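You operate a simulated robot arm through the tools that you are given. There is no shell and no other tool.

You run a simulated two-armed robot. Do the job below in one go: nothing can be reset, and whatever is moved stays where it is left.

Task
Test the grey network lead and add one to the matching row of the tally board.
Fine: put the lead back in the black rack; the other rows stay; leave the tester dial on net.

Only the result counts: the job must be done as asked and must still hold three seconds after the hand-in. Knocking over, shifting, dropping, spilling or breaking anything else fails it.

Robot
Two 6-joint arms with two-finger parallel grippers on one trunk that stands fixed in place. Base frame: the origin is at the foot of the trunk, x ahead of it, y to its left, z up. Readings come in m, rad, newtons and seconds.
The left shoulder is at [0.05, 0.17, 1.335], the right one opposite. Each reaches about 1.092 m from its shoulder. Payload 1.57 kg a hand.
Tool frame (each hand has its own): the origin (TCP) lies between the finger pads and is the grasp point; the fingertips stand 0.03 m ahead of it; z points along the fingers, y is the line along which they close. The gripper opens to 0.08 m. The fingers are 0.017 m wide and 0.012 m thick; the gripper's body (0.04 by 0.082 m) begins 0.08 m behind the TCP.
Orientation is told as [roll, pitch, yaw] about the base's x, y, z axes, in that order, counted from this pose: with the fingers straight down and closing along the base's y, the tool's x points along the base's -x, its y along +y and its z along -z.

Tools
- The arms move only by the tool jog_arm. It takes "left_rows", "right_rows" or both (then of equal length, played together; a hand with none holds still); each is a list that holds one entry, the list of rows, each a list of 7 numbers: the turn, a rotation vector about the base's x, y, z in units of 4 degrees (1.0 is 4 degrees), then the shift along the base's x, y, z in units of 40 mm (1.0 is 40 mm), then the opening, from 0 (shut) to 1 (fully open). In form: [[[rx, ry, rz, x, y, z, hand], ...]]. A call has 1 to 20 rows; each row shifts and turns the commanded pose from where the row before left it. A call with a number of a shift or a turn outside -1 to 1 is refused whole. Each row takes 0.2 s and may step no farther than 0.05 m and 0.15 rad from the row before; otherwise, or with a gripper value out of range, the whole call is refused. A pose out of reach is approached as far as the arm can. The call stops where the force on the tool passes 40 N (or 10 N more than at its start, if that is more) or the arm is blocked; 0.2 s more then pass. Each finger travels about 0.045 m/s and halts on what it meets, pressing with about 32 N; the grip force reading is that of the motor and also rises with nothing between the fingers. The clock runs only during rows and for 0.2 s after the last one: add rows that do not move to give the fingers time. It gives the time, the measured TCP pose, the force on the tool (base axes), the opening and the grip force at its end, in the units of the frame above (readings bear some noise), with the torque about the TCP (base axes, N m) and any sound that the robot's microphone picked up.
- Cameras (640 x 400 px; columns grow to the right, rows downward): "scene" is now at [0.0253, -0.0433, 1.9044]; the picture's right is [-0.55, -0.84, 0.00], its down [-0.63, 0.41, -0.65] and it looks along [0.55, -0.36, -0.76] (base axes); focal length 342 px, centre (320, 200). "left" rides on the left gripper at [0.072, 0.007, -0.122] in its tool frame; the picture's right is [-0.09, 1.00, 0.00], its down [-0.84, -0.08, -0.54] and it looks along [-0.54, -0.05, 0.84] (tool axes); focal length 238 px, centre (320, 200). "right" rides on the right gripper at [0.072, -0.007, -0.122] in its tool frame; the picture's right is [0.09, 1.00, 0.00], its down [-0.84, 0.08, -0.54] and it looks along [-0.54, 0.05, 0.84] (tool axes); focal length 238 px, centre (320, 200). There is no depth. A picture from a camera that has moved, and an enlarged one, comes with that camera's place and axes in the base frame and with its lens.
- get_image(camera): a new picture of that camera. The clock stands still meanwhile.
- lift_body(by): slides the trunk up (or, below 0, down) by that many m; the arms and the scene camera ride with it, the base frame stays. It gives what a move gives, with no picture.
- head_to(pan, tilt): turns the head with the scene camera to pan (to the left, within 1.501 rad either way) and tilt (down, from -0.506 to 1.204), counted from straight ahead of the robot. It gives what a move gives.
- enlarge(camera, box): a new picture of the part [left, top, right, bottom] of that camera's present view, enlarged. The clock stands still meanwhile.
- finish_job(): hands the job in; it is judged then, once.

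Nothing tells you positions but the pictures and the camera data. Unless the task says otherwise, let go and move clear before handing in.

The tools are called after "Emit:" as a command line: name --argument value ..., lists and objects as JSON in quotes. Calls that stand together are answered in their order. jog_arm: Moves the arms, as the interface text tells. Its arguments: {"type":"object","properties":{"left_rows":{"type":"array","items":{"type":"array","items":{"type":"array","items":{"type":"number"}}}},"right_rows":{"type":"array","items":{"type":"array","items":{"type":"array","items":{"type":"number"}}}}},"required":[]} The other tools are called the same way: lift_body (by) slides the trunk up or down; head_to (pan, tilt) turns the head that bears the scene camera; get_image (camera) takes a picture; enlarge (camera, box) takes an enlarged picture of a part of a camera's view; finish_job () hands the job in.

At the start:

```text
time: 0.0
left_tool_pos: [0.7324, -0.0995, 1.2253]
left_tcp_rot: [-0.001, 0.0, 0.001]
left_contact_force: [-0.4, 0.6, 0.5]
left_wrist_torque: [0.01, 0.03, 0.01]
left_grip_width: 0.0799
left_finger_force: 0.0
right_tool_pos: [0.443, -0.6663, 1.2239]
right_tcp_rot: [0.001, 0.0, 0.001]
right_contact_force: [-0.1, -0.2, 0.6]
right_wrist_torque: [0.02, -0.03, 0.03]
right_grip_width: 0.08
right_finger_force: 0.0
trunk travel left (down, up): [-0.95, 0.02]
head pan, tilt: [-0.578, 0.857]
```

scene: 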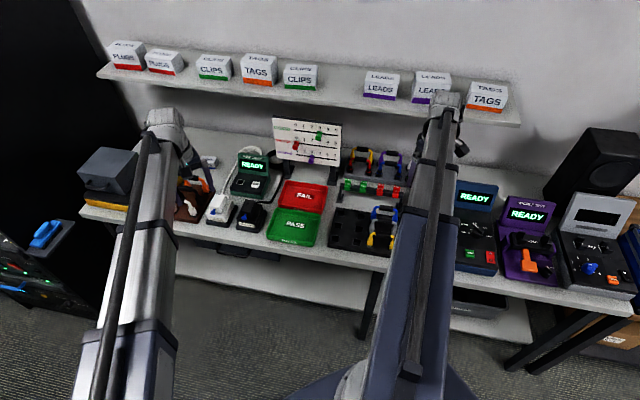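
right: 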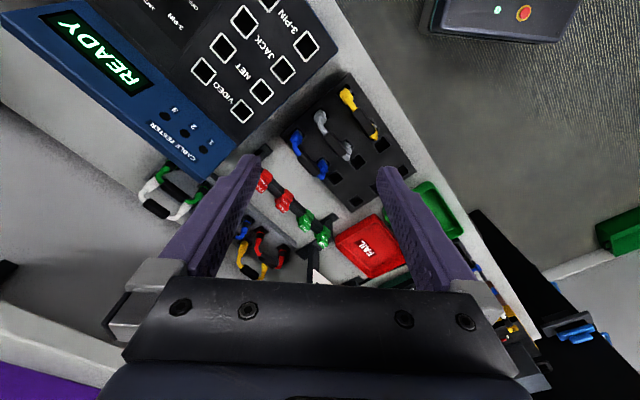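
left: 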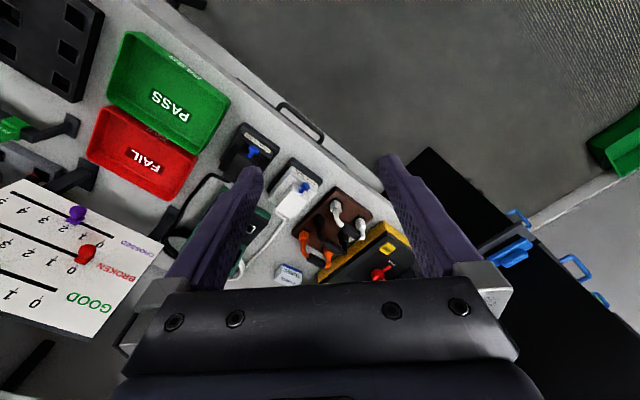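

I see a bench with a tally board, trays, a black rack holding leads, and several testers. I'll take closer views before planning anything.

Emit:
enlarge --camera "scene" --box '[180, 100, 420, 260]'

Emit:
enlarge --camera "scene" --box '[420, 150, 640, 300]'

Emit:
enlarge --camera "right" --box '[80, 0, 480, 260]'

Emit:
enlarge --camera "left" --box '[0, 20, 400, 340]'

```text
2.50 times, centred on (300, 180) of scene
camera zoom: at [0.0253, -0.0433, 1.9044], right [-0.55, -0.84, 0.0], down [-0.63, 0.41, -0.65], along [0.55, -0.36, -0.76], focal length 855 px, centre (370, 250)
```

zoom: 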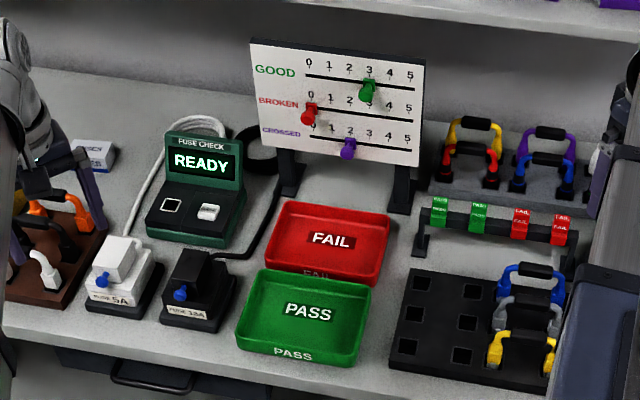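

```text
2.67 times, centred on (530, 225) of scene
camera zoom: at [0.0253, -0.0433, 1.9044], right [-0.55, -0.84, 0.0], down [-0.63, 0.41, -0.65], along [0.55, -0.36, -0.76], focal length 912 px, centre (-240, 133)
```

zoom: 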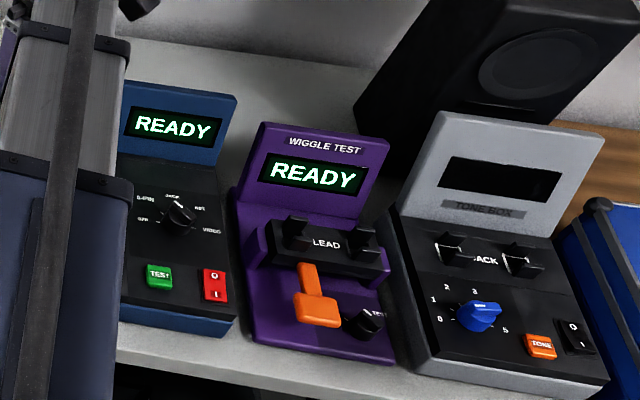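

```text
1.54 times, centred on (280, 130) of right
camera zoom: at [0.3719, -0.6717, 1.3459], right [-0.09, 1.0, 0.0], down [0.84, 0.08, 0.54], along [0.54, 0.05, -0.84], focal length 367 px, centre (382, 308)
```

zoom: 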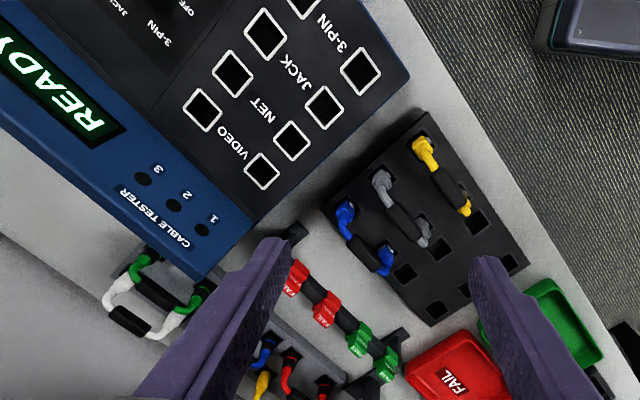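

```text
1.25 times, centred on (200, 180) of left
camera zoom: at [0.6601, -0.0919, 1.3467], right [0.09, 1.0, 0.0], down [0.84, -0.08, 0.54], along [0.54, -0.05, -0.84], focal length 298 px, centre (470, 225)
```

zoom: 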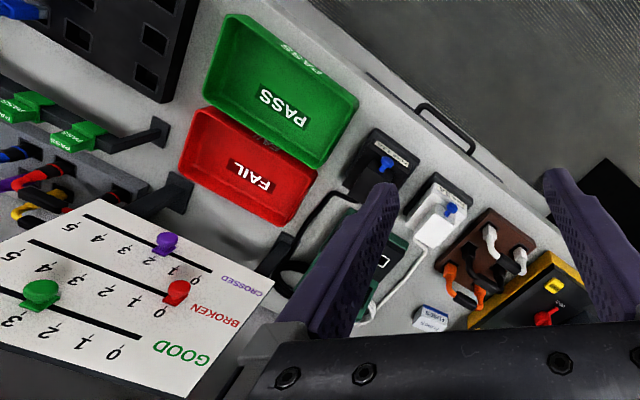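

The grey lead sits in the black rack around (0.52, -0.64, 0.88). The tester is to its right, and the tally board is near (0.86, -0.58, 1.1). I'll swing the right hand back and up to face the tester and pull the left hand out of the scene view.

Emit:
jog_arm --right_rows '[[[0, 0, -0.95, -0.367, 0.077, 0.15, 1], [0, 0, -0.95, -0.367, 0.077, 0.15, 1], [0, 0, -0.95, -0.367, 0.077, 0.15, 1], [0, 0, -0.95, -0.367, 0.077, 0.15, 1], [0, 0, -0.95, -0.367, 0.077, 0.15, 1], [0, 0, -0.95, -0.367, 0.077, 0.15, 1], [0, 0, -0.95, -0.367, 0.077, 0.15, 1], [0, 0, -0.95, -0.367, 0.077, 0.15, 1], [0, 0, -0.95, -0.367, 0.077, 0.15, 1], [0, 0, -0.95, -0.367, 0.077, 0.15, 1], [0, 0, -0.95, -0.367, 0.077, 0.15, 1], [0, 0, -0.95, -0.367, 0.077, 0.15, 1], [0, 0, -0.95, -0.367, 0.077, 0.15, 1], [0, 0, -0.95, -0.367, 0.077, 0.15, 1], [0, 0, -0.95, -0.367, 0.077, 0.15, 1]]]' --left_rows '[[[0, 0, 0, -0.5, 0.6, 0.1, 1], [0, 0, 0, -0.5, 0.6, 0.1, 1], [0, 0, 0, -0.5, 0.6, 0.1, 1], [0, 0, 0, -0.5, 0.6, 0.1, 1], [0, 0, 0, -0.5, 0.6, 0.1, 1], [0, 0, 0, -0.5, 0.6, 0.1, 1], [0, 0, 0, -0.5, 0.6, 0.1, 1], [0, 0, 0, -0.5, 0.6, 0.1, 1], [0, 0, 0, -0.5, 0.6, 0.1, 1], [0, 0, 0, -0.5, 0.6, 0.1, 1], [0, 0, 0, -0.5, 0.6, 0.1, 1], [0, 0, 0, -0.5, 0.6, 0.1, 1], [0, 0, 0, -0.5, 0.6, 0.1, 1], [0, 0, 0, -0.5, 0.6, 0.1, 1], [0, 0, 0, -0.5, 0.6, 0.1, 1]]]'

Emit:
get_image --camera "scene"

Emit:
get_image --camera "right"

```text
time: 3.2
left_tool_pos: [0.447, 0.2654, 1.2239]
left_tcp_rot: [-0.003, 0.003, 0.0]
left_contact_force: [-0.5, 0.0, 0.6]
left_wrist_torque: [-0.03, 0.0, 0.02]
left_grip_width: 0.0804
left_finger_force: 0.0
left hand out of reach, approached as far as the arm can: row 1, 2, 3, 4, 5, 6, 7, 8, 9, 10, 11, 12, 13, 14, 15
right_tool_pos: [0.2232, -0.6184, 1.2252]
right_tcp_rot: [-0.001, 0.0, -0.996]
right_contact_force: [-0.3, -0.5, 0.7]
right_wrist_torque: [-0.02, 0.02, -0.02]
right_grip_width: 0.0798
right_finger_force: 0.1
right hand out of reach, approached as far as the arm can: row 1, 2, 3, 4, 5, 6, 7, 8, 9, 10, 11, 12, 13, 14, 15
trunk travel left (down, up): [-0.95, 0.02]
head pan, tilt: [-0.578, 0.857]
```

```text
taken
camera scene: at [0.025, -0.0423, 1.9044], right [-0.55, -0.84, 0.0], down [-0.63, 0.41, -0.66], along [0.55, -0.36, -0.76], focal length 342 px, centre (320, 200)
```

scene: 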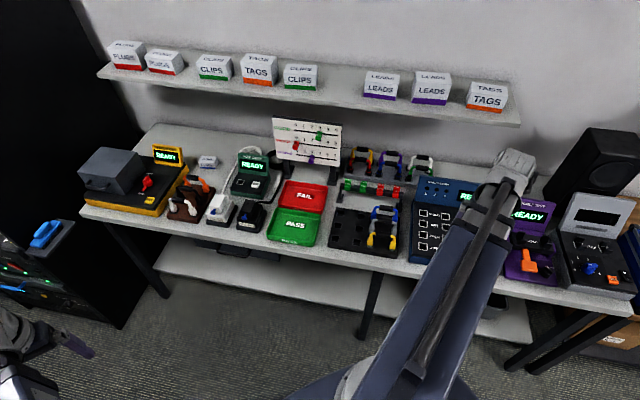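

```text
taken
camera right: at [0.1784, -0.5611, 1.3463], right [0.79, 0.62, 0.0], down [0.52, -0.66, 0.54], along [0.34, -0.43, -0.84], focal length 238 px, centre (320, 200)
```

right: 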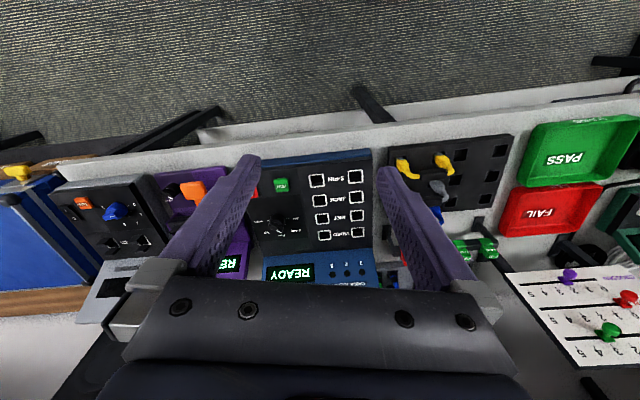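

The table's long axis runs at about 45° in the base frame. The tester's socket pairs lie along it in the same direction as the lead. I'll look closer at the tester and the rack.

Emit:
enlarge --camera "right" --box '[230, 130, 390, 290]'

Emit:
enlarge --camera "right" --box '[370, 100, 530, 260]'

Emit:
enlarge --camera "scene" --box '[320, 140, 480, 260]'

Emit:
enlarge --camera "scene" --box '[260, 110, 350, 175]'

```text
2.50 times, centred on (310, 210) of right
camera zoom: at [0.1784, -0.5611, 1.3463], right [0.79, 0.62, 0.0], down [0.52, -0.66, 0.54], along [0.34, -0.43, -0.84], focal length 596 px, centre (345, 175)
```

zoom: 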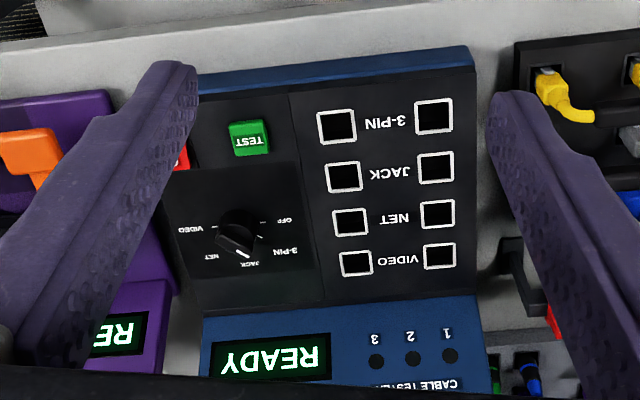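

```text
2.50 times, centred on (450, 180) of right
camera zoom: at [0.1784, -0.5611, 1.3463], right [0.79, 0.62, 0.0], down [0.52, -0.66, 0.54], along [0.34, -0.43, -0.84], focal length 596 px, centre (-5, 250)
```

zoom: 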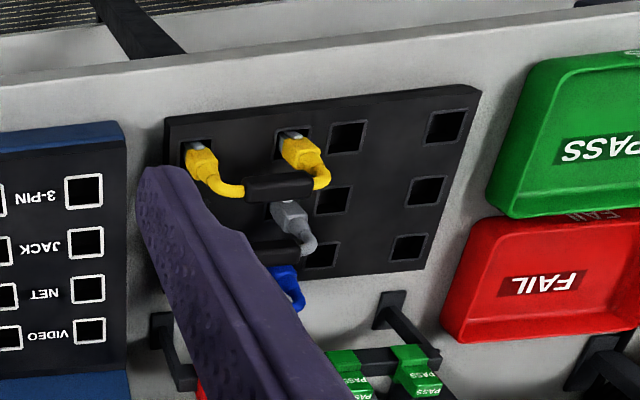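

```text
3.33 times, centred on (400, 200) of scene
camera zoom: at [0.025, -0.0423, 1.9044], right [-0.55, -0.84, 0.0], down [-0.63, 0.41, -0.66], along [0.55, -0.36, -0.76], focal length 1140 px, centre (53, 200)
```

zoom: 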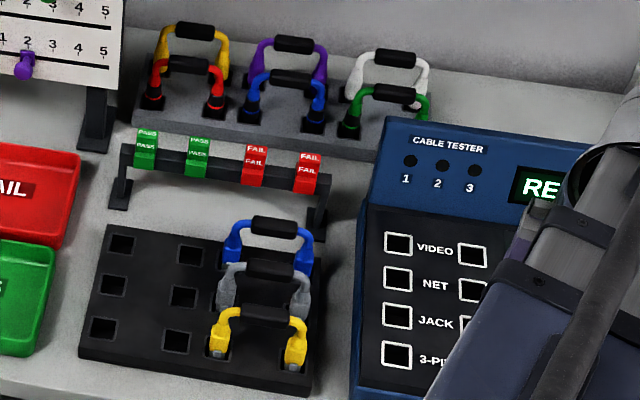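

```text
6.15 times, centred on (305, 142) of scene
camera zoom: at [0.025, -0.0423, 1.9044], right [-0.55, -0.84, 0.0], down [-0.63, 0.41, -0.66], along [0.55, -0.36, -0.76], focal length 2106 px, centre (412, 554)
```

zoom: 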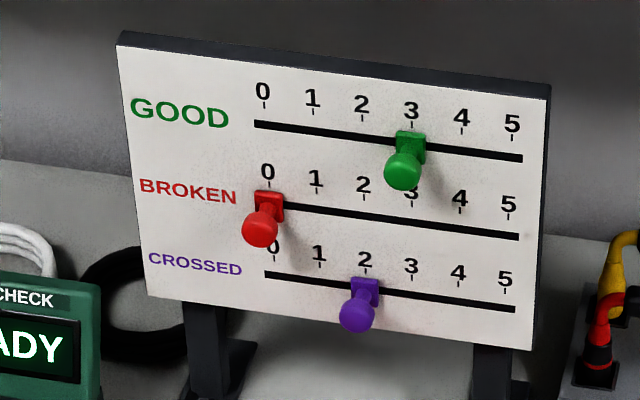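

The tally reads GOOD 3, BROKEN 0, CROSSED 2. The dial points to JACK, so it needs about one step clockwise to reach NET. I'm moving the right hand over the dial, near (0.31, -0.885), to check it before gripping.

Emit:
jog_arm --right_rows '[[[0, 0, 0.377, 0.271, -0.834, -0.453, 1], [0, 0, 0.377, 0.271, -0.834, -0.453, 1], [0, 0, 0.377, 0.271, -0.834, -0.453, 1], [0, 0, 0.377, 0.271, -0.834, -0.453, 1], [0, 0, 0.377, 0.271, -0.834, -0.453, 1], [0, 0, 0.377, 0.271, -0.834, -0.453, 1], [0, 0, 0.377, 0.271, -0.834, -0.453, 1], [0, 0, 0.377, 0.271, -0.834, -0.453, 1], [0, 0, 0, 0, 0, 0, 0.7]]]'

Emit:
get_image --camera "right"

Emit:
enlarge --camera "right" --box '[240, 60, 400, 180]'

Emit:
get_image --camera "scene"

```text
time: 5.2
left_tool_pos: [0.445, 0.2656, 1.225]
left_tcp_rot: [-0.001, 0.004, 0.0]
left_contact_force: [-0.6, 0.2, 0.6]
left_wrist_torque: [-0.01, -0.04, 0.02]
left_grip_width: 0.0797
left_finger_force: 0.0
right_tool_pos: [0.3089, -0.8851, 1.2251]
right_tcp_rot: [0.001, 0.0, -0.783]
right_contact_force: [0.3, -0.5, 0.3]
right_wrist_torque: [0.01, -0.02, -0.01]
right_grip_width: 0.0564
right_finger_force: 0.1
right hand out of reach, approached as far as the arm can: row 1, 2, 3, 4, 5, 6, 7, 8
trunk travel left (down, up): [-0.95, 0.02]
head pan, tilt: [-0.578, 0.857]
```

```text
taken
camera right: at [0.2539, -0.8392, 1.3464], right [0.64, 0.77, 0.0], down [0.65, -0.54, 0.54], along [0.42, -0.35, -0.84], focal length 238 px, centre (320, 200)
```

right: 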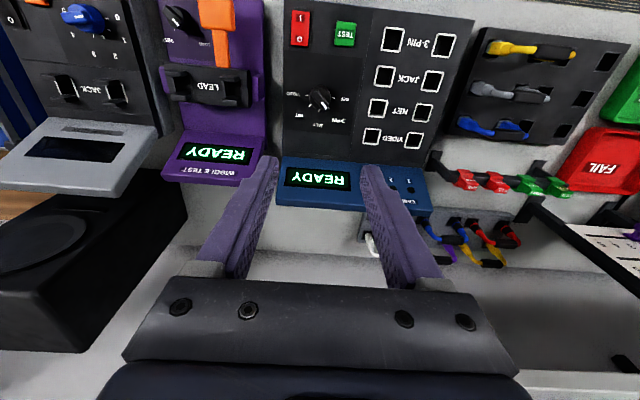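

```text
3.33 times, centred on (320, 120) of right
camera zoom: at [0.2539, -0.8392, 1.3464], right [0.64, 0.77, 0.0], down [0.65, -0.54, 0.54], along [0.42, -0.35, -0.84], focal length 794 px, centre (320, 467)
```

zoom: 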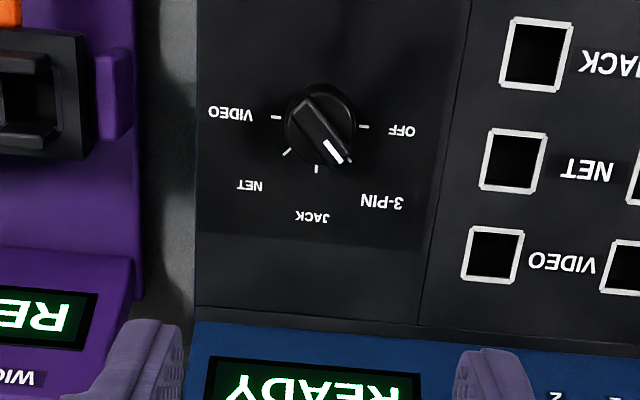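

```text
taken
camera scene: at [0.025, -0.0424, 1.9044], right [-0.55, -0.84, 0.0], down [-0.63, 0.41, -0.66], along [0.55, -0.36, -0.76], focal length 342 px, centre (320, 200)
```

scene: 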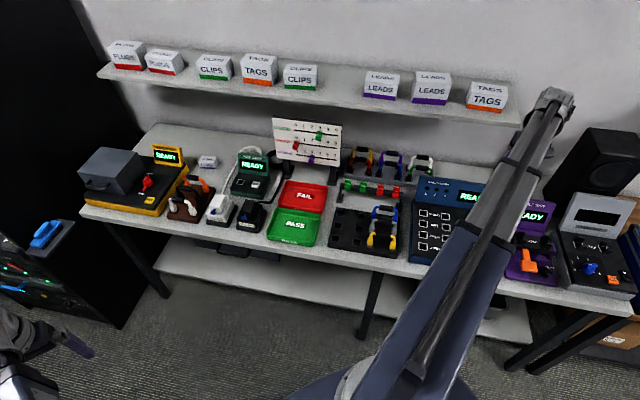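

The dial is actually on 3-PIN: the pointer bar lies along base x, and NET is 90° clockwise along base -y. The arm's height also hasn't changed with commanded z, so I'll test whether vertical motion needs the trunk lift.

Emit:
jog_arm --right_rows '[[[0, 0, 0, 0, 0, -0.5, 0.7], [0, 0, 0, 0, 0, 0, 0.7]]]'

Emit:
lift_body --by -0.03

```text
time: 5.8
left_tool_pos: [0.4457, 0.2646, 1.2242]
left_tcp_rot: [-0.001, 0.005, 0.001]
left_contact_force: [0.4, -0.1, 0.9]
left_wrist_torque: [0.01, -0.03, 0.02]
left_grip_width: 0.08
left_finger_force: 0.1
right_tool_pos: [0.3095, -0.8866, 1.2245]
right_tcp_rot: [0.0, -0.001, -0.784]
right_contact_force: [-0.1, 0.1, -0.2]
right_wrist_torque: [0.0, 0.0, -0.02]
right_grip_width: 0.056
right_finger_force: 0.1
right hand out of reach, approached as far as the arm can: row 1
trunk travel left (down, up): [-0.95, 0.02]
head pan, tilt: [-0.578, 0.857]
```

```text
time: 6.5
left_tool_pos: [0.4461, 0.2645, 1.1955]
left_tcp_rot: [0.001, 0.002, 0.0]
left_contact_force: [0.8, -0.3, -0.1]
left_wrist_torque: [0.04, 0.0, -0.02]
left_grip_width: 0.0798
left_finger_force: 0.0
right_tool_pos: [0.3105, -0.8863, 1.195]
right_tcp_rot: [-0.002, 0.0, -0.784]
right_contact_force: [0.3, 0.6, -0.3]
right_wrist_torque: [0.0, -0.01, -0.04]
right_grip_width: 0.0562
right_finger_force: 0.1
trunk travel left (down, up): [-0.92, 0.05]
head pan, tilt: [-0.578, 0.857]
```

Confirmed: height comes from the trunk lift. I'll turn the right hand to yaw 0 so the fingers straddle the pointer bar, lower to about z = 1.06, and look.

Emit:
jog_arm --right_rows '[[[0, 0, 1, -0.004, 0.004, 0, 0.7], [0, 0, 1, -0.004, 0.004, 0, 0.7], [0, 0, 1, -0.004, 0.004, 0, 0.7], [0, 0, 1, -0.004, 0.004, 0, 0.7], [0, 0, 1, -0.004, 0.004, 0, 0.7], [0, 0, 1, -0.004, 0.004, 0, 0.7], [0, 0, 1, 0, 0, 0, 0.7], [0, 0, 1, 0, 0, 0, 0.7], [0, 0, 1, 0, 0, 0, 0.7], [0, 0, 1, 0, 0, 0, 0.7], [0, 0, 1, 0, 0, 0, 0.7], [0, 0, 0.23, 0, 0, 0, 0.7], [0, 0, 0, 0, 0, 0, 0.7]]]'

Emit:
lift_body --by -0.135

Emit:
get_image --camera "right"

Emit:
enlarge --camera "right" --box '[220, 60, 420, 210]'

Emit:
get_image --camera "scene"

```text
time: 9.3
left_tool_pos: [0.4469, 0.2647, 1.1964]
left_tcp_rot: [0.001, 0.004, 0.0]
left_contact_force: [0.3, -0.1, 0.7]
left_wrist_torque: [-0.02, 0.01, -0.02]
left_grip_width: 0.0799
left_finger_force: 0.0
right_tool_pos: [0.3083, -0.8837, 1.1938]
right_tcp_rot: [0.001, -0.001, -0.001]
right_contact_force: [-0.2, 0.2, -0.4]
right_wrist_torque: [0.01, 0.02, -0.01]
right_grip_width: 0.0556
right_finger_force: 0.1
trunk travel left (down, up): [-0.92, 0.05]
head pan, tilt: [-0.578, 0.857]
```

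```text
time: 11.0
left_tool_pos: [0.4463, 0.2642, 1.0592]
left_tcp_rot: [-0.001, 0.006, 0.0]
left_contact_force: [-0.6, 0.4, -0.9]
left_wrist_torque: [-0.01, -0.03, 0.01]
left_grip_width: 0.08
left_finger_force: 0.1
right_tool_pos: [0.3089, -0.8842, 1.0604]
right_tcp_rot: [0.001, -0.001, 0.0]
right_contact_force: [-0.2, -0.8, -0.7]
right_wrist_torque: [-0.01, 0.01, 0.0]
right_grip_width: 0.0561
right_finger_force: 0.0
trunk travel left (down, up): [-0.785, 0.185]
head pan, tilt: [-0.578, 0.857]
```

```text
taken
camera right: at [0.2366, -0.891, 1.181], right [-0.09, 1.0, 0.0], down [0.84, 0.08, 0.54], along [0.54, 0.05, -0.84], focal length 238 px, centre (320, 200)
```

right: 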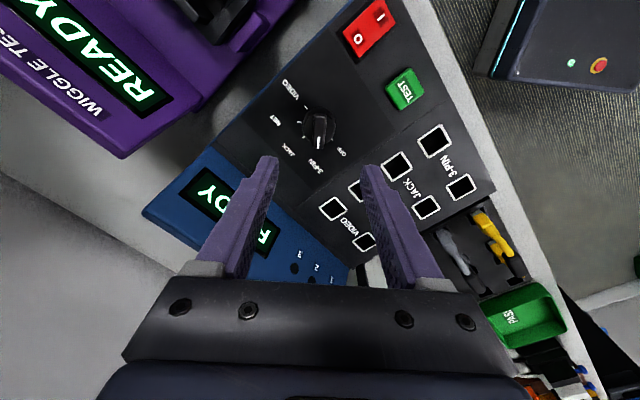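

```text
2.67 times, centred on (320, 135) of right
camera zoom: at [0.2366, -0.891, 1.181], right [-0.09, 1.0, 0.0], down [0.84, 0.08, 0.54], along [0.54, 0.05, -0.84], focal length 636 px, centre (320, 373)
```

zoom: 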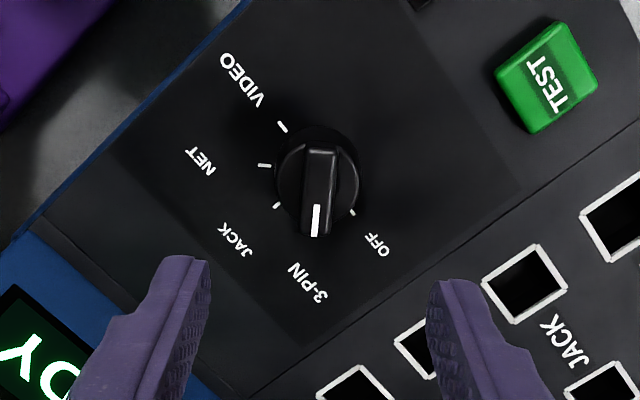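

```text
taken
camera scene: at [0.0252, -0.0432, 1.7394], right [-0.55, -0.84, 0.0], down [-0.63, 0.41, -0.65], along [0.55, -0.36, -0.76], focal length 342 px, centre (320, 200)
```

scene: 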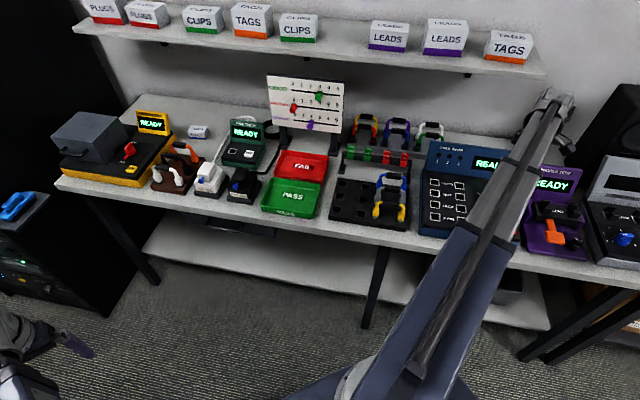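

The pointer bar is centred between the fingers. I'll lower in two steps while watching the contact force.

Emit:
lift_body --by -0.09

Emit:
get_image --camera "right"

Emit:
get_image --camera "scene"

```text
time: 12.2
left_tool_pos: [0.4471, 0.2638, 0.971]
left_tcp_rot: [0.002, 0.005, -0.001]
left_contact_force: [0.0, -0.6, -0.5]
left_wrist_torque: [-0.03, -0.03, 0.0]
left_grip_width: 0.0798
left_finger_force: 0.1
right_tool_pos: [0.3096, -0.8846, 0.9701]
right_tcp_rot: [0.0, 0.0, 0.0]
right_contact_force: [-0.1, 0.4, -0.3]
right_wrist_torque: [0.02, 0.01, 0.0]
right_grip_width: 0.056
right_finger_force: 0.1
trunk travel left (down, up): [-0.695, 0.275]
head pan, tilt: [-0.578, 0.857]
```

```text
taken
camera right: at [0.2366, -0.891, 1.091], right [-0.09, 1.0, 0.0], down [0.84, 0.08, 0.54], along [0.54, 0.05, -0.84], focal length 238 px, centre (320, 200)
```

right: 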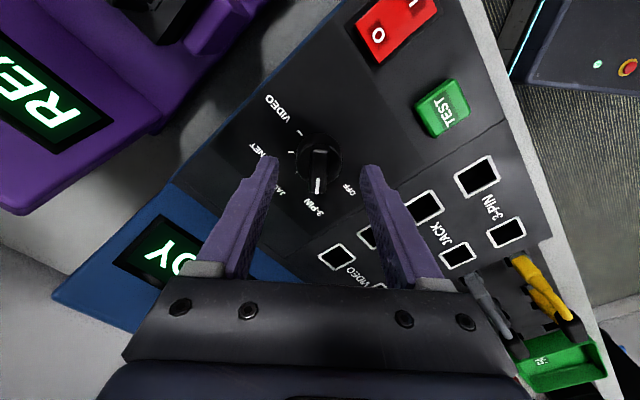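

```text
taken
camera scene: at [0.0252, -0.0432, 1.6494], right [-0.55, -0.84, 0.0], down [-0.63, 0.41, -0.65], along [0.55, -0.36, -0.76], focal length 342 px, centre (320, 200)
```

scene: 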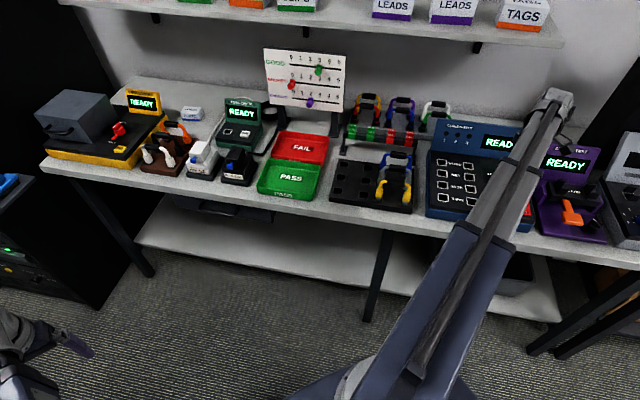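

Emit:
lift_body --by -0.024

Emit:
enlarge --camera "right" --box '[220, 80, 420, 230]'

```text
time: 12.9
left_tool_pos: [0.4479, 0.2644, 0.9457]
left_tcp_rot: [0.0, 0.004, 0.0]
left_contact_force: [0.2, -0.4, -0.1]
left_wrist_torque: [0.0, 0.02, -0.02]
left_grip_width: 0.08
left_finger_force: 0.0
right_tool_pos: [0.3094, -0.8844, 0.9469]
right_tcp_rot: [0.0, 0.0, -0.001]
right_contact_force: [0.6, 0.3, 0.1]
right_wrist_torque: [0.01, -0.02, 0.01]
right_grip_width: 0.0558
right_finger_force: 0.0
trunk travel left (down, up): [-0.671, 0.299]
head pan, tilt: [-0.578, 0.857]
```

```text
2.67 times, centred on (320, 155) of right
camera zoom: at [0.2365, -0.891, 1.067], right [-0.09, 1.0, 0.0], down [0.84, 0.08, 0.54], along [0.54, 0.05, -0.84], focal length 636 px, centre (320, 320)
```

zoom: 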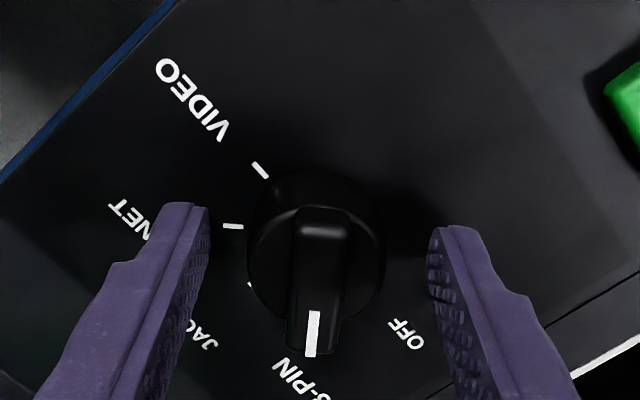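

Emit:
jog_arm --right_rows '[[[0, 0, 0, 0, 0, 0, 0], [0, 0, 0, 0, 0, 0, 0], [0, 0, 0, 0, 0, 0, 0], [0, 0, 0, 0, 0, 0, 0]]]'

Emit:
enlarge --camera "right" --box '[220, 80, 420, 230]'

```text
time: 13.9
left_tool_pos: [0.4461, 0.264, 0.9457]
left_tcp_rot: [0.0, 0.003, 0.001]
left_contact_force: [0.1, 0.3, -0.7]
left_wrist_torque: [-0.02, 0.01, 0.0]
left_grip_width: 0.0802
left_finger_force: 0.0
right_tool_pos: [0.3087, -0.8857, 0.9455]
right_tcp_rot: [0.0, -0.002, 0.001]
right_contact_force: [0.8, -6.1, 3.9]
right_wrist_torque: [-0.17, 0.01, -0.02]
right_grip_width: 0.0352
right_finger_force: 38.9
trunk travel left (down, up): [-0.671, 0.299]
head pan, tilt: [-0.578, 0.857]
```

```text
2.67 times, centred on (320, 155) of right
camera zoom: at [0.2366, -0.8916, 1.0668], right [-0.09, 1.0, 0.0], down [0.84, 0.08, 0.54], along [0.54, 0.05, -0.84], focal length 636 px, centre (320, 320)
```

zoom: 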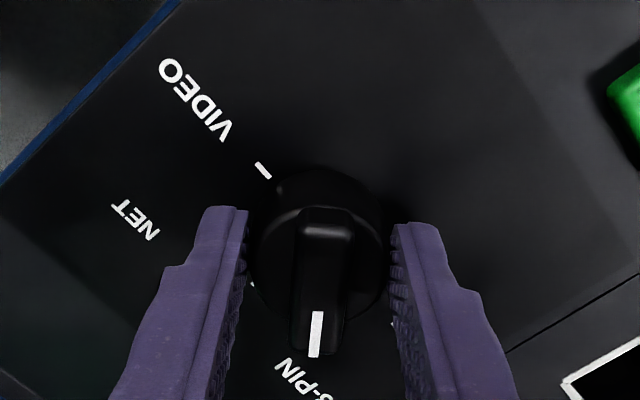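

The fingers hold the knob's disc, 35 mm across. I'll turn it clockwise about 45° and check that it follows.

Emit:
jog_arm --right_rows '[[[0, 0, 0, 0, -0.03, 0, 0], [0, 0, -1, 0, 0, 0, 0], [0, 0, -1, 0, 0, 0, 0], [0, 0, -1, 0, 0, 0, 0], [0, 0, -1, 0, 0, 0, 0], [0, 0, -1, 0, 0, 0, 0], [0, 0, -1, 0, 0, 0, 0], [0, 0, -1, 0, 0, 0, 0], [0, 0, -1, 0, 0, 0, 0], [0, 0, -1, 0, 0, 0, 0], [0, 0, -1, 0, 0, 0, 0], [0, 0, -1, 0, 0, 0, 0], [0, 0, 0, 0, 0, 0, 0]]]'

Emit:
enlarge --camera "right" --box '[220, 80, 420, 230]'

```text
time: 16.7
left_tool_pos: [0.4472, 0.2638, 0.9459]
left_tcp_rot: [0.001, 0.004, 0.001]
left_contact_force: [0.7, 0.8, -0.6]
left_wrist_torque: [0.04, 0.01, -0.01]
left_grip_width: 0.08
left_finger_force: 0.0
right_tool_pos: [0.3091, -0.8837, 0.9463]
right_tcp_rot: [-0.002, 0.002, -0.768]
right_contact_force: [-1.1, 12.6, -9.8]
right_wrist_torque: [0.5, 0.01, -0.04]
right_grip_width: 0.035
right_finger_force: 42.3
trunk travel left (down, up): [-0.671, 0.299]
head pan, tilt: [-0.578, 0.857]
```

```text
2.67 times, centred on (320, 155) of right
camera zoom: at [0.2525, -0.8395, 1.067], right [0.63, 0.78, 0.0], down [0.66, -0.53, 0.54], along [0.42, -0.34, -0.84], focal length 636 px, centre (320, 320)
```

zoom: 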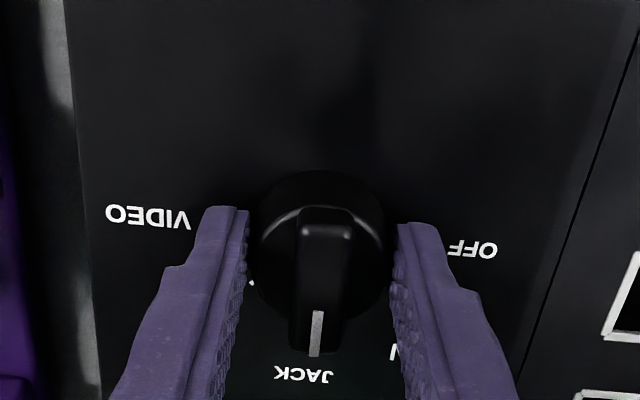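

It follows, with the pointer at JACK now. I'll ease out the side force slightly and turn another 45° to NET.

Emit:
jog_arm --right_rows '[[[0, 0, 0, 0, 0.02, 0, 0], [0, 0, -1, 0, 0, 0, 0], [0, 0, -1, 0, 0, 0, 0], [0, 0, -1, 0, 0, 0, 0], [0, 0, -1, 0, 0, 0, 0], [0, 0, -1, 0, 0, 0, 0], [0, 0, -1, 0, 0, 0, 0], [0, 0, -1, 0, 0, 0, 0], [0, 0, -1, 0, 0, 0, 0], [0, 0, -1, 0, 0, 0, 0], [0, 0, -1, 0, 0, 0, 0], [0, 0, -1, 0, 0, 0, 0], [0, 0, -0.5, 0, 0, 0, 0], [0, 0, 0, 0, 0, 0, 0]]]'

Emit:
enlarge --camera "right" --box '[220, 80, 420, 230]'

```text
time: 19.7
left_tool_pos: [0.4471, 0.2647, 0.9452]
left_tcp_rot: [-0.001, 0.004, 0.001]
left_contact_force: [0.1, -0.7, 0.6]
left_wrist_torque: [-0.01, -0.05, 0.02]
left_grip_width: 0.0803
left_finger_force: 0.0
right_tool_pos: [0.3103, -0.8838, 0.9462]
right_tcp_rot: [-0.003, 0.0, -1.571]
right_contact_force: [5.3, 14.2, -7.0]
right_wrist_torque: [0.45, -0.16, -0.03]
right_grip_width: 0.0351
right_finger_force: 42.2
trunk travel left (down, up): [-0.671, 0.299]
head pan, tilt: [-0.578, 0.857]
```

```text
2.67 times, centred on (320, 155) of right
camera zoom: at [0.3028, -0.8124, 1.067], right [1.0, 0.09, 0.0], down [0.08, -0.84, 0.54], along [0.05, -0.54, -0.84], focal length 636 px, centre (320, 320)
```

zoom: 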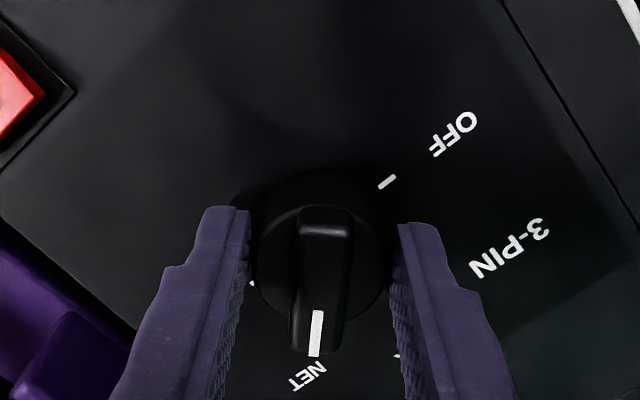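

The pointer is on NET. I'll release, rise clear and check the dial.

Emit:
jog_arm --right_rows '[[[0, 0, 0, 0, 0, 0, 0.7], [0, 0, 0, 0, 0, 0, 0.7], [0, 0, 0, 0, 0, 0, 0.7], [0, 0, 0, 0, 0, 0, 0.7]]]'

Emit:
lift_body --by 0.12

Emit:
get_image --camera "right"

Emit:
enlarge --camera "right" --box '[220, 60, 420, 210]'

```text
time: 20.7
left_tool_pos: [0.4463, 0.2637, 0.9461]
left_tcp_rot: [0.001, 0.004, -0.002]
left_contact_force: [-0.1, 0.0, 0.0]
left_wrist_torque: [-0.02, 0.01, -0.01]
left_grip_width: 0.0797
left_finger_force: 0.0
right_tool_pos: [0.3086, -0.8846, 0.9465]
right_tcp_rot: [0.0, 0.001, -1.571]
right_contact_force: [-0.9, 0.1, 0.4]
right_wrist_torque: [0.03, 0.03, -0.01]
right_grip_width: 0.0558
right_finger_force: 0.0
trunk travel left (down, up): [-0.671, 0.299]
head pan, tilt: [-0.578, 0.857]
```

```text
time: 22.2
left_tool_pos: [0.4468, 0.2658, 1.0654]
left_tcp_rot: [0.0, 0.003, 0.0]
left_contact_force: [-1.0, -0.8, 0.0]
left_wrist_torque: [-0.01, 0.01, 0.01]
left_grip_width: 0.0801
left_finger_force: 0.1
right_tool_pos: [0.3086, -0.885, 1.0665]
right_tcp_rot: [0.001, 0.002, -1.57]
right_contact_force: [0.6, 0.1, 0.5]
right_wrist_torque: [-0.02, 0.0, 0.03]
right_grip_width: 0.0557
right_finger_force: 0.1
trunk travel left (down, up): [-0.791, 0.179]
head pan, tilt: [-0.578, 0.857]
```

```text
taken
camera right: at [0.3019, -0.8131, 1.1868], right [1.0, 0.09, 0.0], down [0.08, -0.84, 0.54], along [0.05, -0.54, -0.84], focal length 238 px, centre (320, 200)
```

right: 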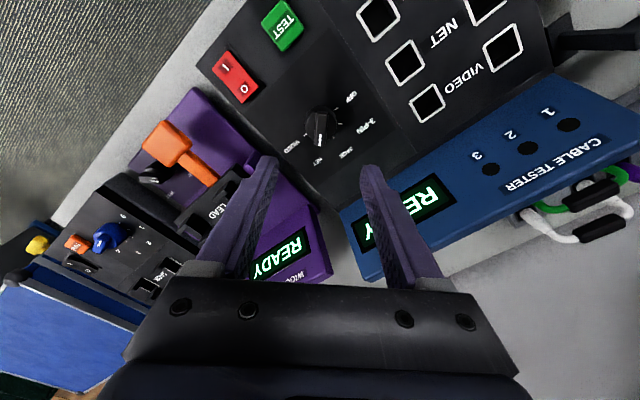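

```text
2.67 times, centred on (320, 135) of right
camera zoom: at [0.3019, -0.8131, 1.1868], right [1.0, 0.09, 0.0], down [0.08, -0.84, 0.54], along [0.05, -0.54, -0.84], focal length 636 px, centre (320, 373)
```

zoom: 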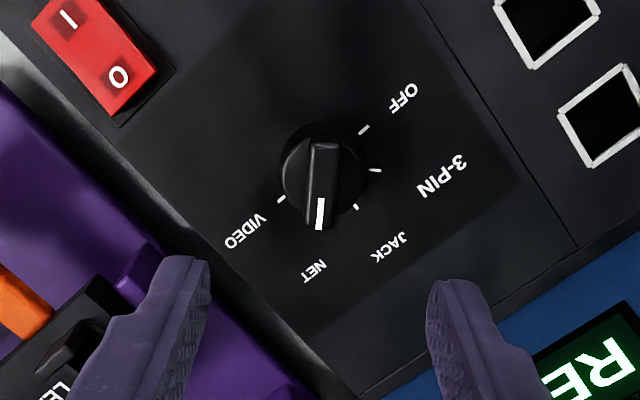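

The dial is on NET. I'll rise, rotate so the fingers close across the lead, and hover above the grey lead at about (0.505, -0.637).

Emit:
lift_body --by 0.08

Emit:
jog_arm --right_rows '[[[0, 0, -0.9375, 0.41, 0.517, 0, 0.7], [0, 0, -0.9375, 0.41, 0.517, 0, 0.7], [0, 0, -0.9375, 0.41, 0.517, 0, 0.7], [0, 0, -0.9375, 0.41, 0.517, 0, 0.7], [0, 0, -0.9375, 0.41, 0.517, 0, 0.7], [0, 0, -0.9375, 0.41, 0.517, 0, 0.7], [0, 0, -0.9375, 0.41, 0.517, 0, 0.7], [0, 0, -0.9375, 0.41, 0.517, 0, 0.7], [0, 0, -0.9375, 0.41, 0.517, 0, 0.7], [0, 0, -0.9375, 0.41, 0.517, 0, 0.7], [0, 0, -0.9375, 0.41, 0.517, 0, 0.7], [0, 0, -0.9375, 0.41, 0.517, 0, 0.7], [0, 0, 0, 0, 0, 0, 0.7]]]'

Emit:
get_image --camera "right"

Emit:
get_image --camera "scene"

```text
time: 23.4
left_tool_pos: [0.4468, 0.2633, 1.1449]
left_tcp_rot: [0.0, 0.002, -0.001]
left_contact_force: [-0.3, -0.1, 0.5]
left_wrist_torque: [0.05, -0.02, -0.01]
left_grip_width: 0.08
left_finger_force: 0.1
right_tool_pos: [0.3093, -0.8853, 1.1452]
right_tcp_rot: [-0.002, 0.001, -1.57]
right_contact_force: [0.4, 0.4, 0.0]
right_wrist_torque: [-0.04, 0.06, 0.04]
right_grip_width: 0.0559
right_finger_force: 0.2
trunk travel left (down, up): [-0.871, 0.099]
head pan, tilt: [-0.578, 0.857]
```

```text
time: 26.2
left_tool_pos: [0.4461, 0.2646, 1.147]
left_tcp_rot: [0.0, 0.002, 0.001]
left_contact_force: [0.3, 0.2, 0.4]
left_wrist_torque: [-0.01, 0.05, -0.03]
left_grip_width: 0.0798
left_finger_force: 0.1
right_tool_pos: [0.5043, -0.6362, 1.1453]
right_tcp_rot: [-0.002, 0.0, -2.359]
right_contact_force: [1.1, 0.2, -1.5]
right_wrist_torque: [-0.02, 0.03, -0.01]
right_grip_width: 0.0561
right_finger_force: 0.3
trunk travel left (down, up): [-0.871, 0.099]
head pan, tilt: [-0.578, 0.857]
```

```text
taken
camera right: at [0.551, -0.581, 1.2669], right [0.77, -0.64, 0.0], down [-0.54, -0.65, 0.54], along [-0.35, -0.42, -0.84], focal length 238 px, centre (320, 200)
```

right: 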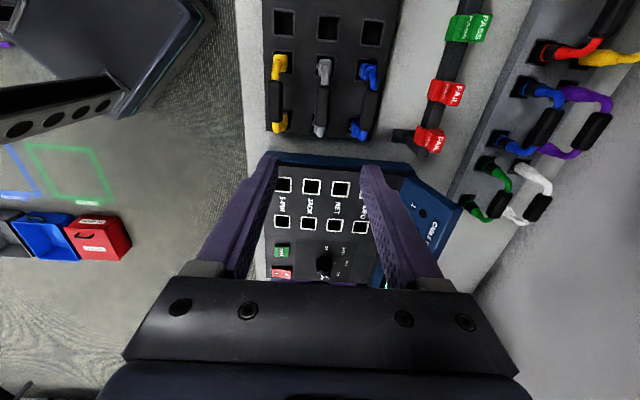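

```text
taken
camera scene: at [0.025, -0.0436, 1.8253], right [-0.55, -0.84, 0.0], down [-0.63, 0.41, -0.65], along [0.55, -0.36, -0.76], focal length 342 px, centre (320, 200)
```

scene: 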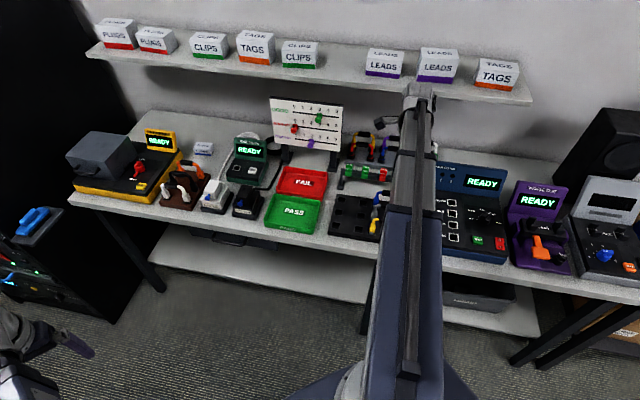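

Emit:
enlarge --camera "right" --box '[240, 40, 400, 160]'

```text
3.33 times, centred on (320, 100) of right
camera zoom: at [0.551, -0.581, 1.2669], right [0.77, -0.64, 0.0], down [-0.54, -0.65, 0.54], along [-0.35, -0.42, -0.84], focal length 794 px, centre (320, 533)
```

zoom: 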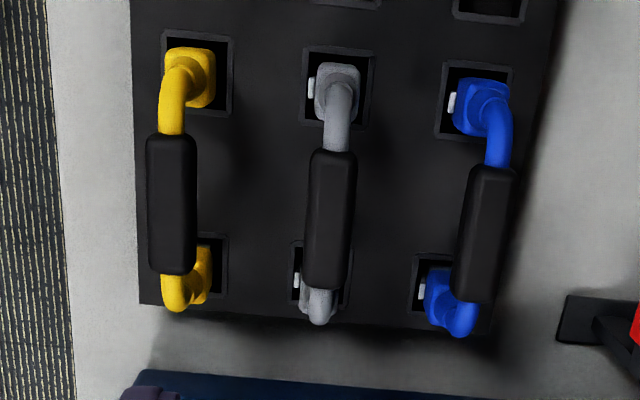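

The grey lead's handle centre works out to about (0.513, -0.633, 0.945), with clear gaps to its neighbours. I'll centre over it and lower part way.

Emit:
jog_arm --right_rows '[[[0, 0, 0, 0.22, 0.08, 0, 0.7], [0, 0, 0, 0, 0, 0, 0.7]]]'

Emit:
lift_body --by -0.14

Emit:
get_image --camera "right"

Emit:
enlarge --camera "right" --box '[220, 60, 420, 210]'

```text
time: 26.8
left_tool_pos: [0.4462, 0.2638, 1.1458]
left_tcp_rot: [0.001, 0.002, 0.0]
left_contact_force: [0.2, -0.1, 0.4]
left_wrist_torque: [-0.03, -0.01, -0.04]
left_grip_width: 0.0803
left_finger_force: 0.2
right_tool_pos: [0.5143, -0.6331, 1.1453]
right_tcp_rot: [-0.001, 0.001, -2.353]
right_contact_force: [-1.0, -0.2, -0.8]
right_wrist_torque: [-0.01, -0.01, 0.01]
right_grip_width: 0.0556
right_finger_force: 0.0
trunk travel left (down, up): [-0.871, 0.099]
head pan, tilt: [-0.578, 0.857]
```

```text
time: 28.5
left_tool_pos: [0.4457, 0.2644, 1.0056]
left_tcp_rot: [0.001, 0.005, 0.0]
left_contact_force: [-0.1, 0.3, -0.1]
left_wrist_torque: [0.03, -0.01, 0.01]
left_grip_width: 0.0799
left_finger_force: 0.0
right_tool_pos: [0.5129, -0.6334, 1.0069]
right_tcp_rot: [-0.001, 0.0, -2.355]
right_contact_force: [0.6, 0.0, -0.4]
right_wrist_torque: [-0.01, -0.05, 0.03]
right_grip_width: 0.0561
right_finger_force: 0.0
trunk travel left (down, up): [-0.731, 0.239]
head pan, tilt: [-0.578, 0.857]
```

```text
taken
camera right: at [0.5598, -0.5777, 1.127], right [0.77, -0.64, 0.0], down [-0.54, -0.65, 0.54], along [-0.35, -0.42, -0.84], focal length 238 px, centre (320, 200)
```

right: 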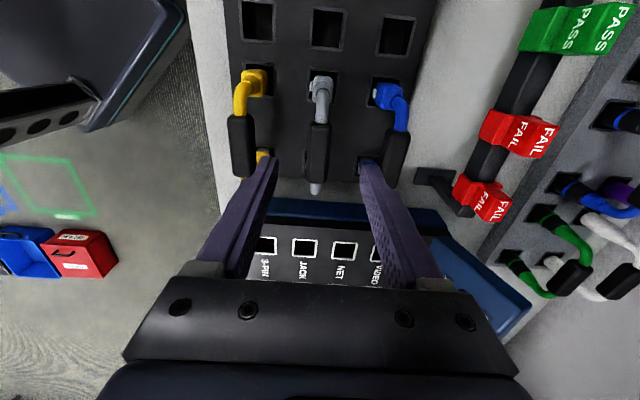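

```text
2.67 times, centred on (320, 135) of right
camera zoom: at [0.5598, -0.5777, 1.127], right [0.77, -0.64, 0.0], down [-0.54, -0.65, 0.54], along [-0.35, -0.42, -0.84], focal length 636 px, centre (320, 373)
```

zoom: 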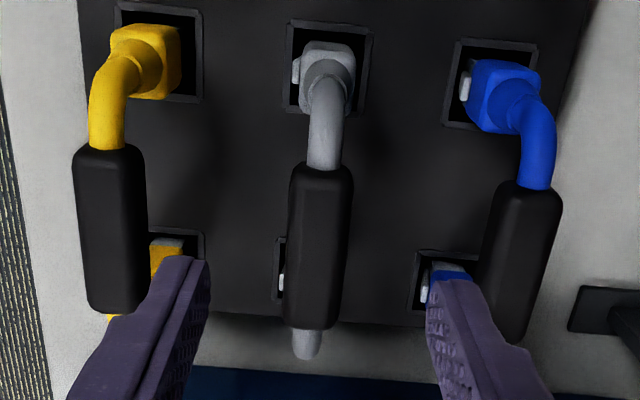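

Emit:
jog_arm --right_rows '[[[0, 0, 0, 0, 0, 0, 0.56], [0, 0, 0, 0, 0, 0, 0.56]]]'

Emit:
lift_body --by -0.065

Emit:
get_image --camera "right"

Emit:
enlarge --camera "scene" --box '[300, 60, 500, 210]'

```text
time: 29.1
left_tool_pos: [0.4459, 0.2647, 1.0063]
left_tcp_rot: [-0.001, 0.003, -0.001]
left_contact_force: [-0.3, -0.6, 0.5]
left_wrist_torque: [-0.01, -0.01, 0.0]
left_grip_width: 0.0797
left_finger_force: 0.1
right_tool_pos: [0.5141, -0.6347, 1.0075]
right_tcp_rot: [0.001, 0.001, -2.356]
right_contact_force: [0.8, 0.0, 0.0]
right_wrist_torque: [-0.03, 0.01, 0.0]
right_grip_width: 0.0446
right_finger_force: 0.0
trunk travel left (down, up): [-0.731, 0.239]
head pan, tilt: [-0.578, 0.857]
```

```text
time: 30.1
left_tool_pos: [0.4457, 0.2644, 0.9407]
left_tcp_rot: [-0.001, 0.003, 0.001]
left_contact_force: [0.8, 0.1, -0.7]
left_wrist_torque: [0.01, 0.02, 0.0]
left_grip_width: 0.0798
left_finger_force: 0.1
right_tool_pos: [0.5141, -0.6329, 0.9414]
right_tcp_rot: [0.001, 0.002, -2.356]
right_contact_force: [-0.2, 0.0, 0.7]
right_wrist_torque: [-0.01, -0.01, -0.03]
right_grip_width: 0.0449
right_finger_force: 0.1
trunk travel left (down, up): [-0.666, 0.304]
head pan, tilt: [-0.578, 0.857]
```

```text
taken
camera right: at [0.5597, -0.5776, 1.062], right [0.77, -0.64, 0.0], down [-0.54, -0.65, 0.54], along [-0.35, -0.42, -0.84], focal length 238 px, centre (320, 200)
```

right: 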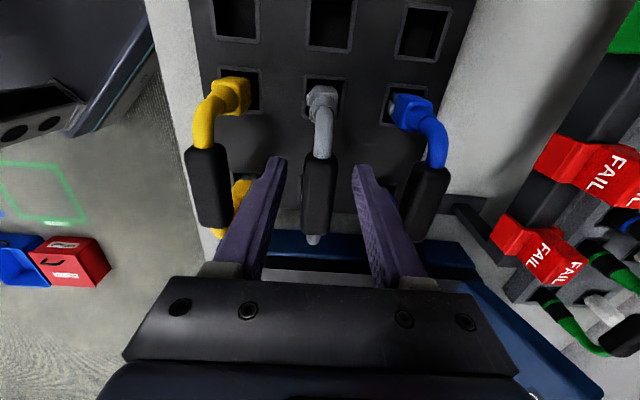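

```text
2.67 times, centred on (400, 135) of scene
camera zoom: at [0.0252, -0.0431, 1.6204], right [-0.55, -0.84, 0.0], down [-0.63, 0.41, -0.65], along [0.55, -0.36, -0.76], focal length 912 px, centre (107, 373)
```

zoom: 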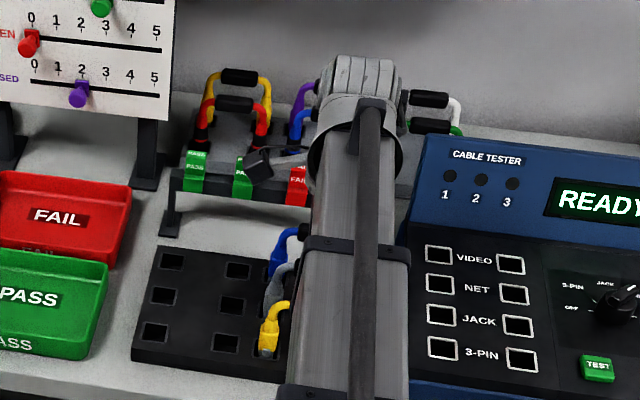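

The handle is between the fingers. Closing on it.

Emit:
jog_arm --right_rows '[[[0, 0, 0, 0, 0, 0, 0], [0, 0, 0, 0, 0, 0, 0], [0, 0, 0, 0, 0, 0, 0], [0, 0, 0, 0, 0, 0, 0]]]'

Emit:
lift_body --by 0.03

Emit:
get_image --camera "right"

```text
time: 31.1
left_tool_pos: [0.4469, 0.2636, 0.94]
left_tcp_rot: [-0.001, 0.005, -0.002]
left_contact_force: [-1.0, 0.3, -0.7]
left_wrist_torque: [0.05, 0.0, 0.02]
left_grip_width: 0.08
left_finger_force: 0.1
right_tool_pos: [0.5134, -0.6337, 0.9411]
right_tcp_rot: [0.0, 0.0, -2.356]
right_contact_force: [0.2, 0.4, -0.2]
right_wrist_torque: [0.0, -0.01, -0.03]
right_grip_width: 0.0173
right_finger_force: 32.1
trunk travel left (down, up): [-0.666, 0.304]
head pan, tilt: [-0.578, 0.857]
```

```text
time: 31.9
left_tool_pos: [0.4464, 0.2653, 0.9709]
left_tcp_rot: [-0.001, 0.005, 0.0]
left_contact_force: [0.2, 0.2, 0.3]
left_wrist_torque: [0.02, 0.0, 0.01]
left_grip_width: 0.0803
left_finger_force: 0.0
right_tool_pos: [0.5144, -0.6341, 0.9703]
right_tcp_rot: [-0.001, -0.001, -2.357]
right_contact_force: [-0.5, 0.4, -0.7]
right_wrist_torque: [0.02, 0.04, 0.0]
right_grip_width: 0.0173
right_finger_force: 32.0
trunk travel left (down, up): [-0.696, 0.274]
head pan, tilt: [-0.578, 0.857]
```

```text
taken
camera right: at [0.5599, -0.5777, 1.0918], right [0.77, -0.64, 0.0], down [-0.54, -0.65, 0.54], along [-0.35, -0.42, -0.84], focal length 238 px, centre (320, 200)
```

right: 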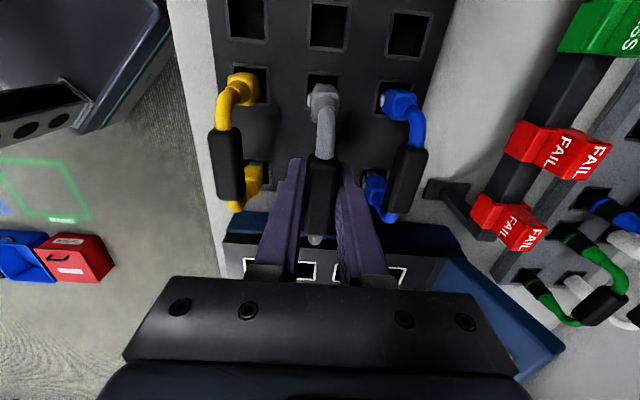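

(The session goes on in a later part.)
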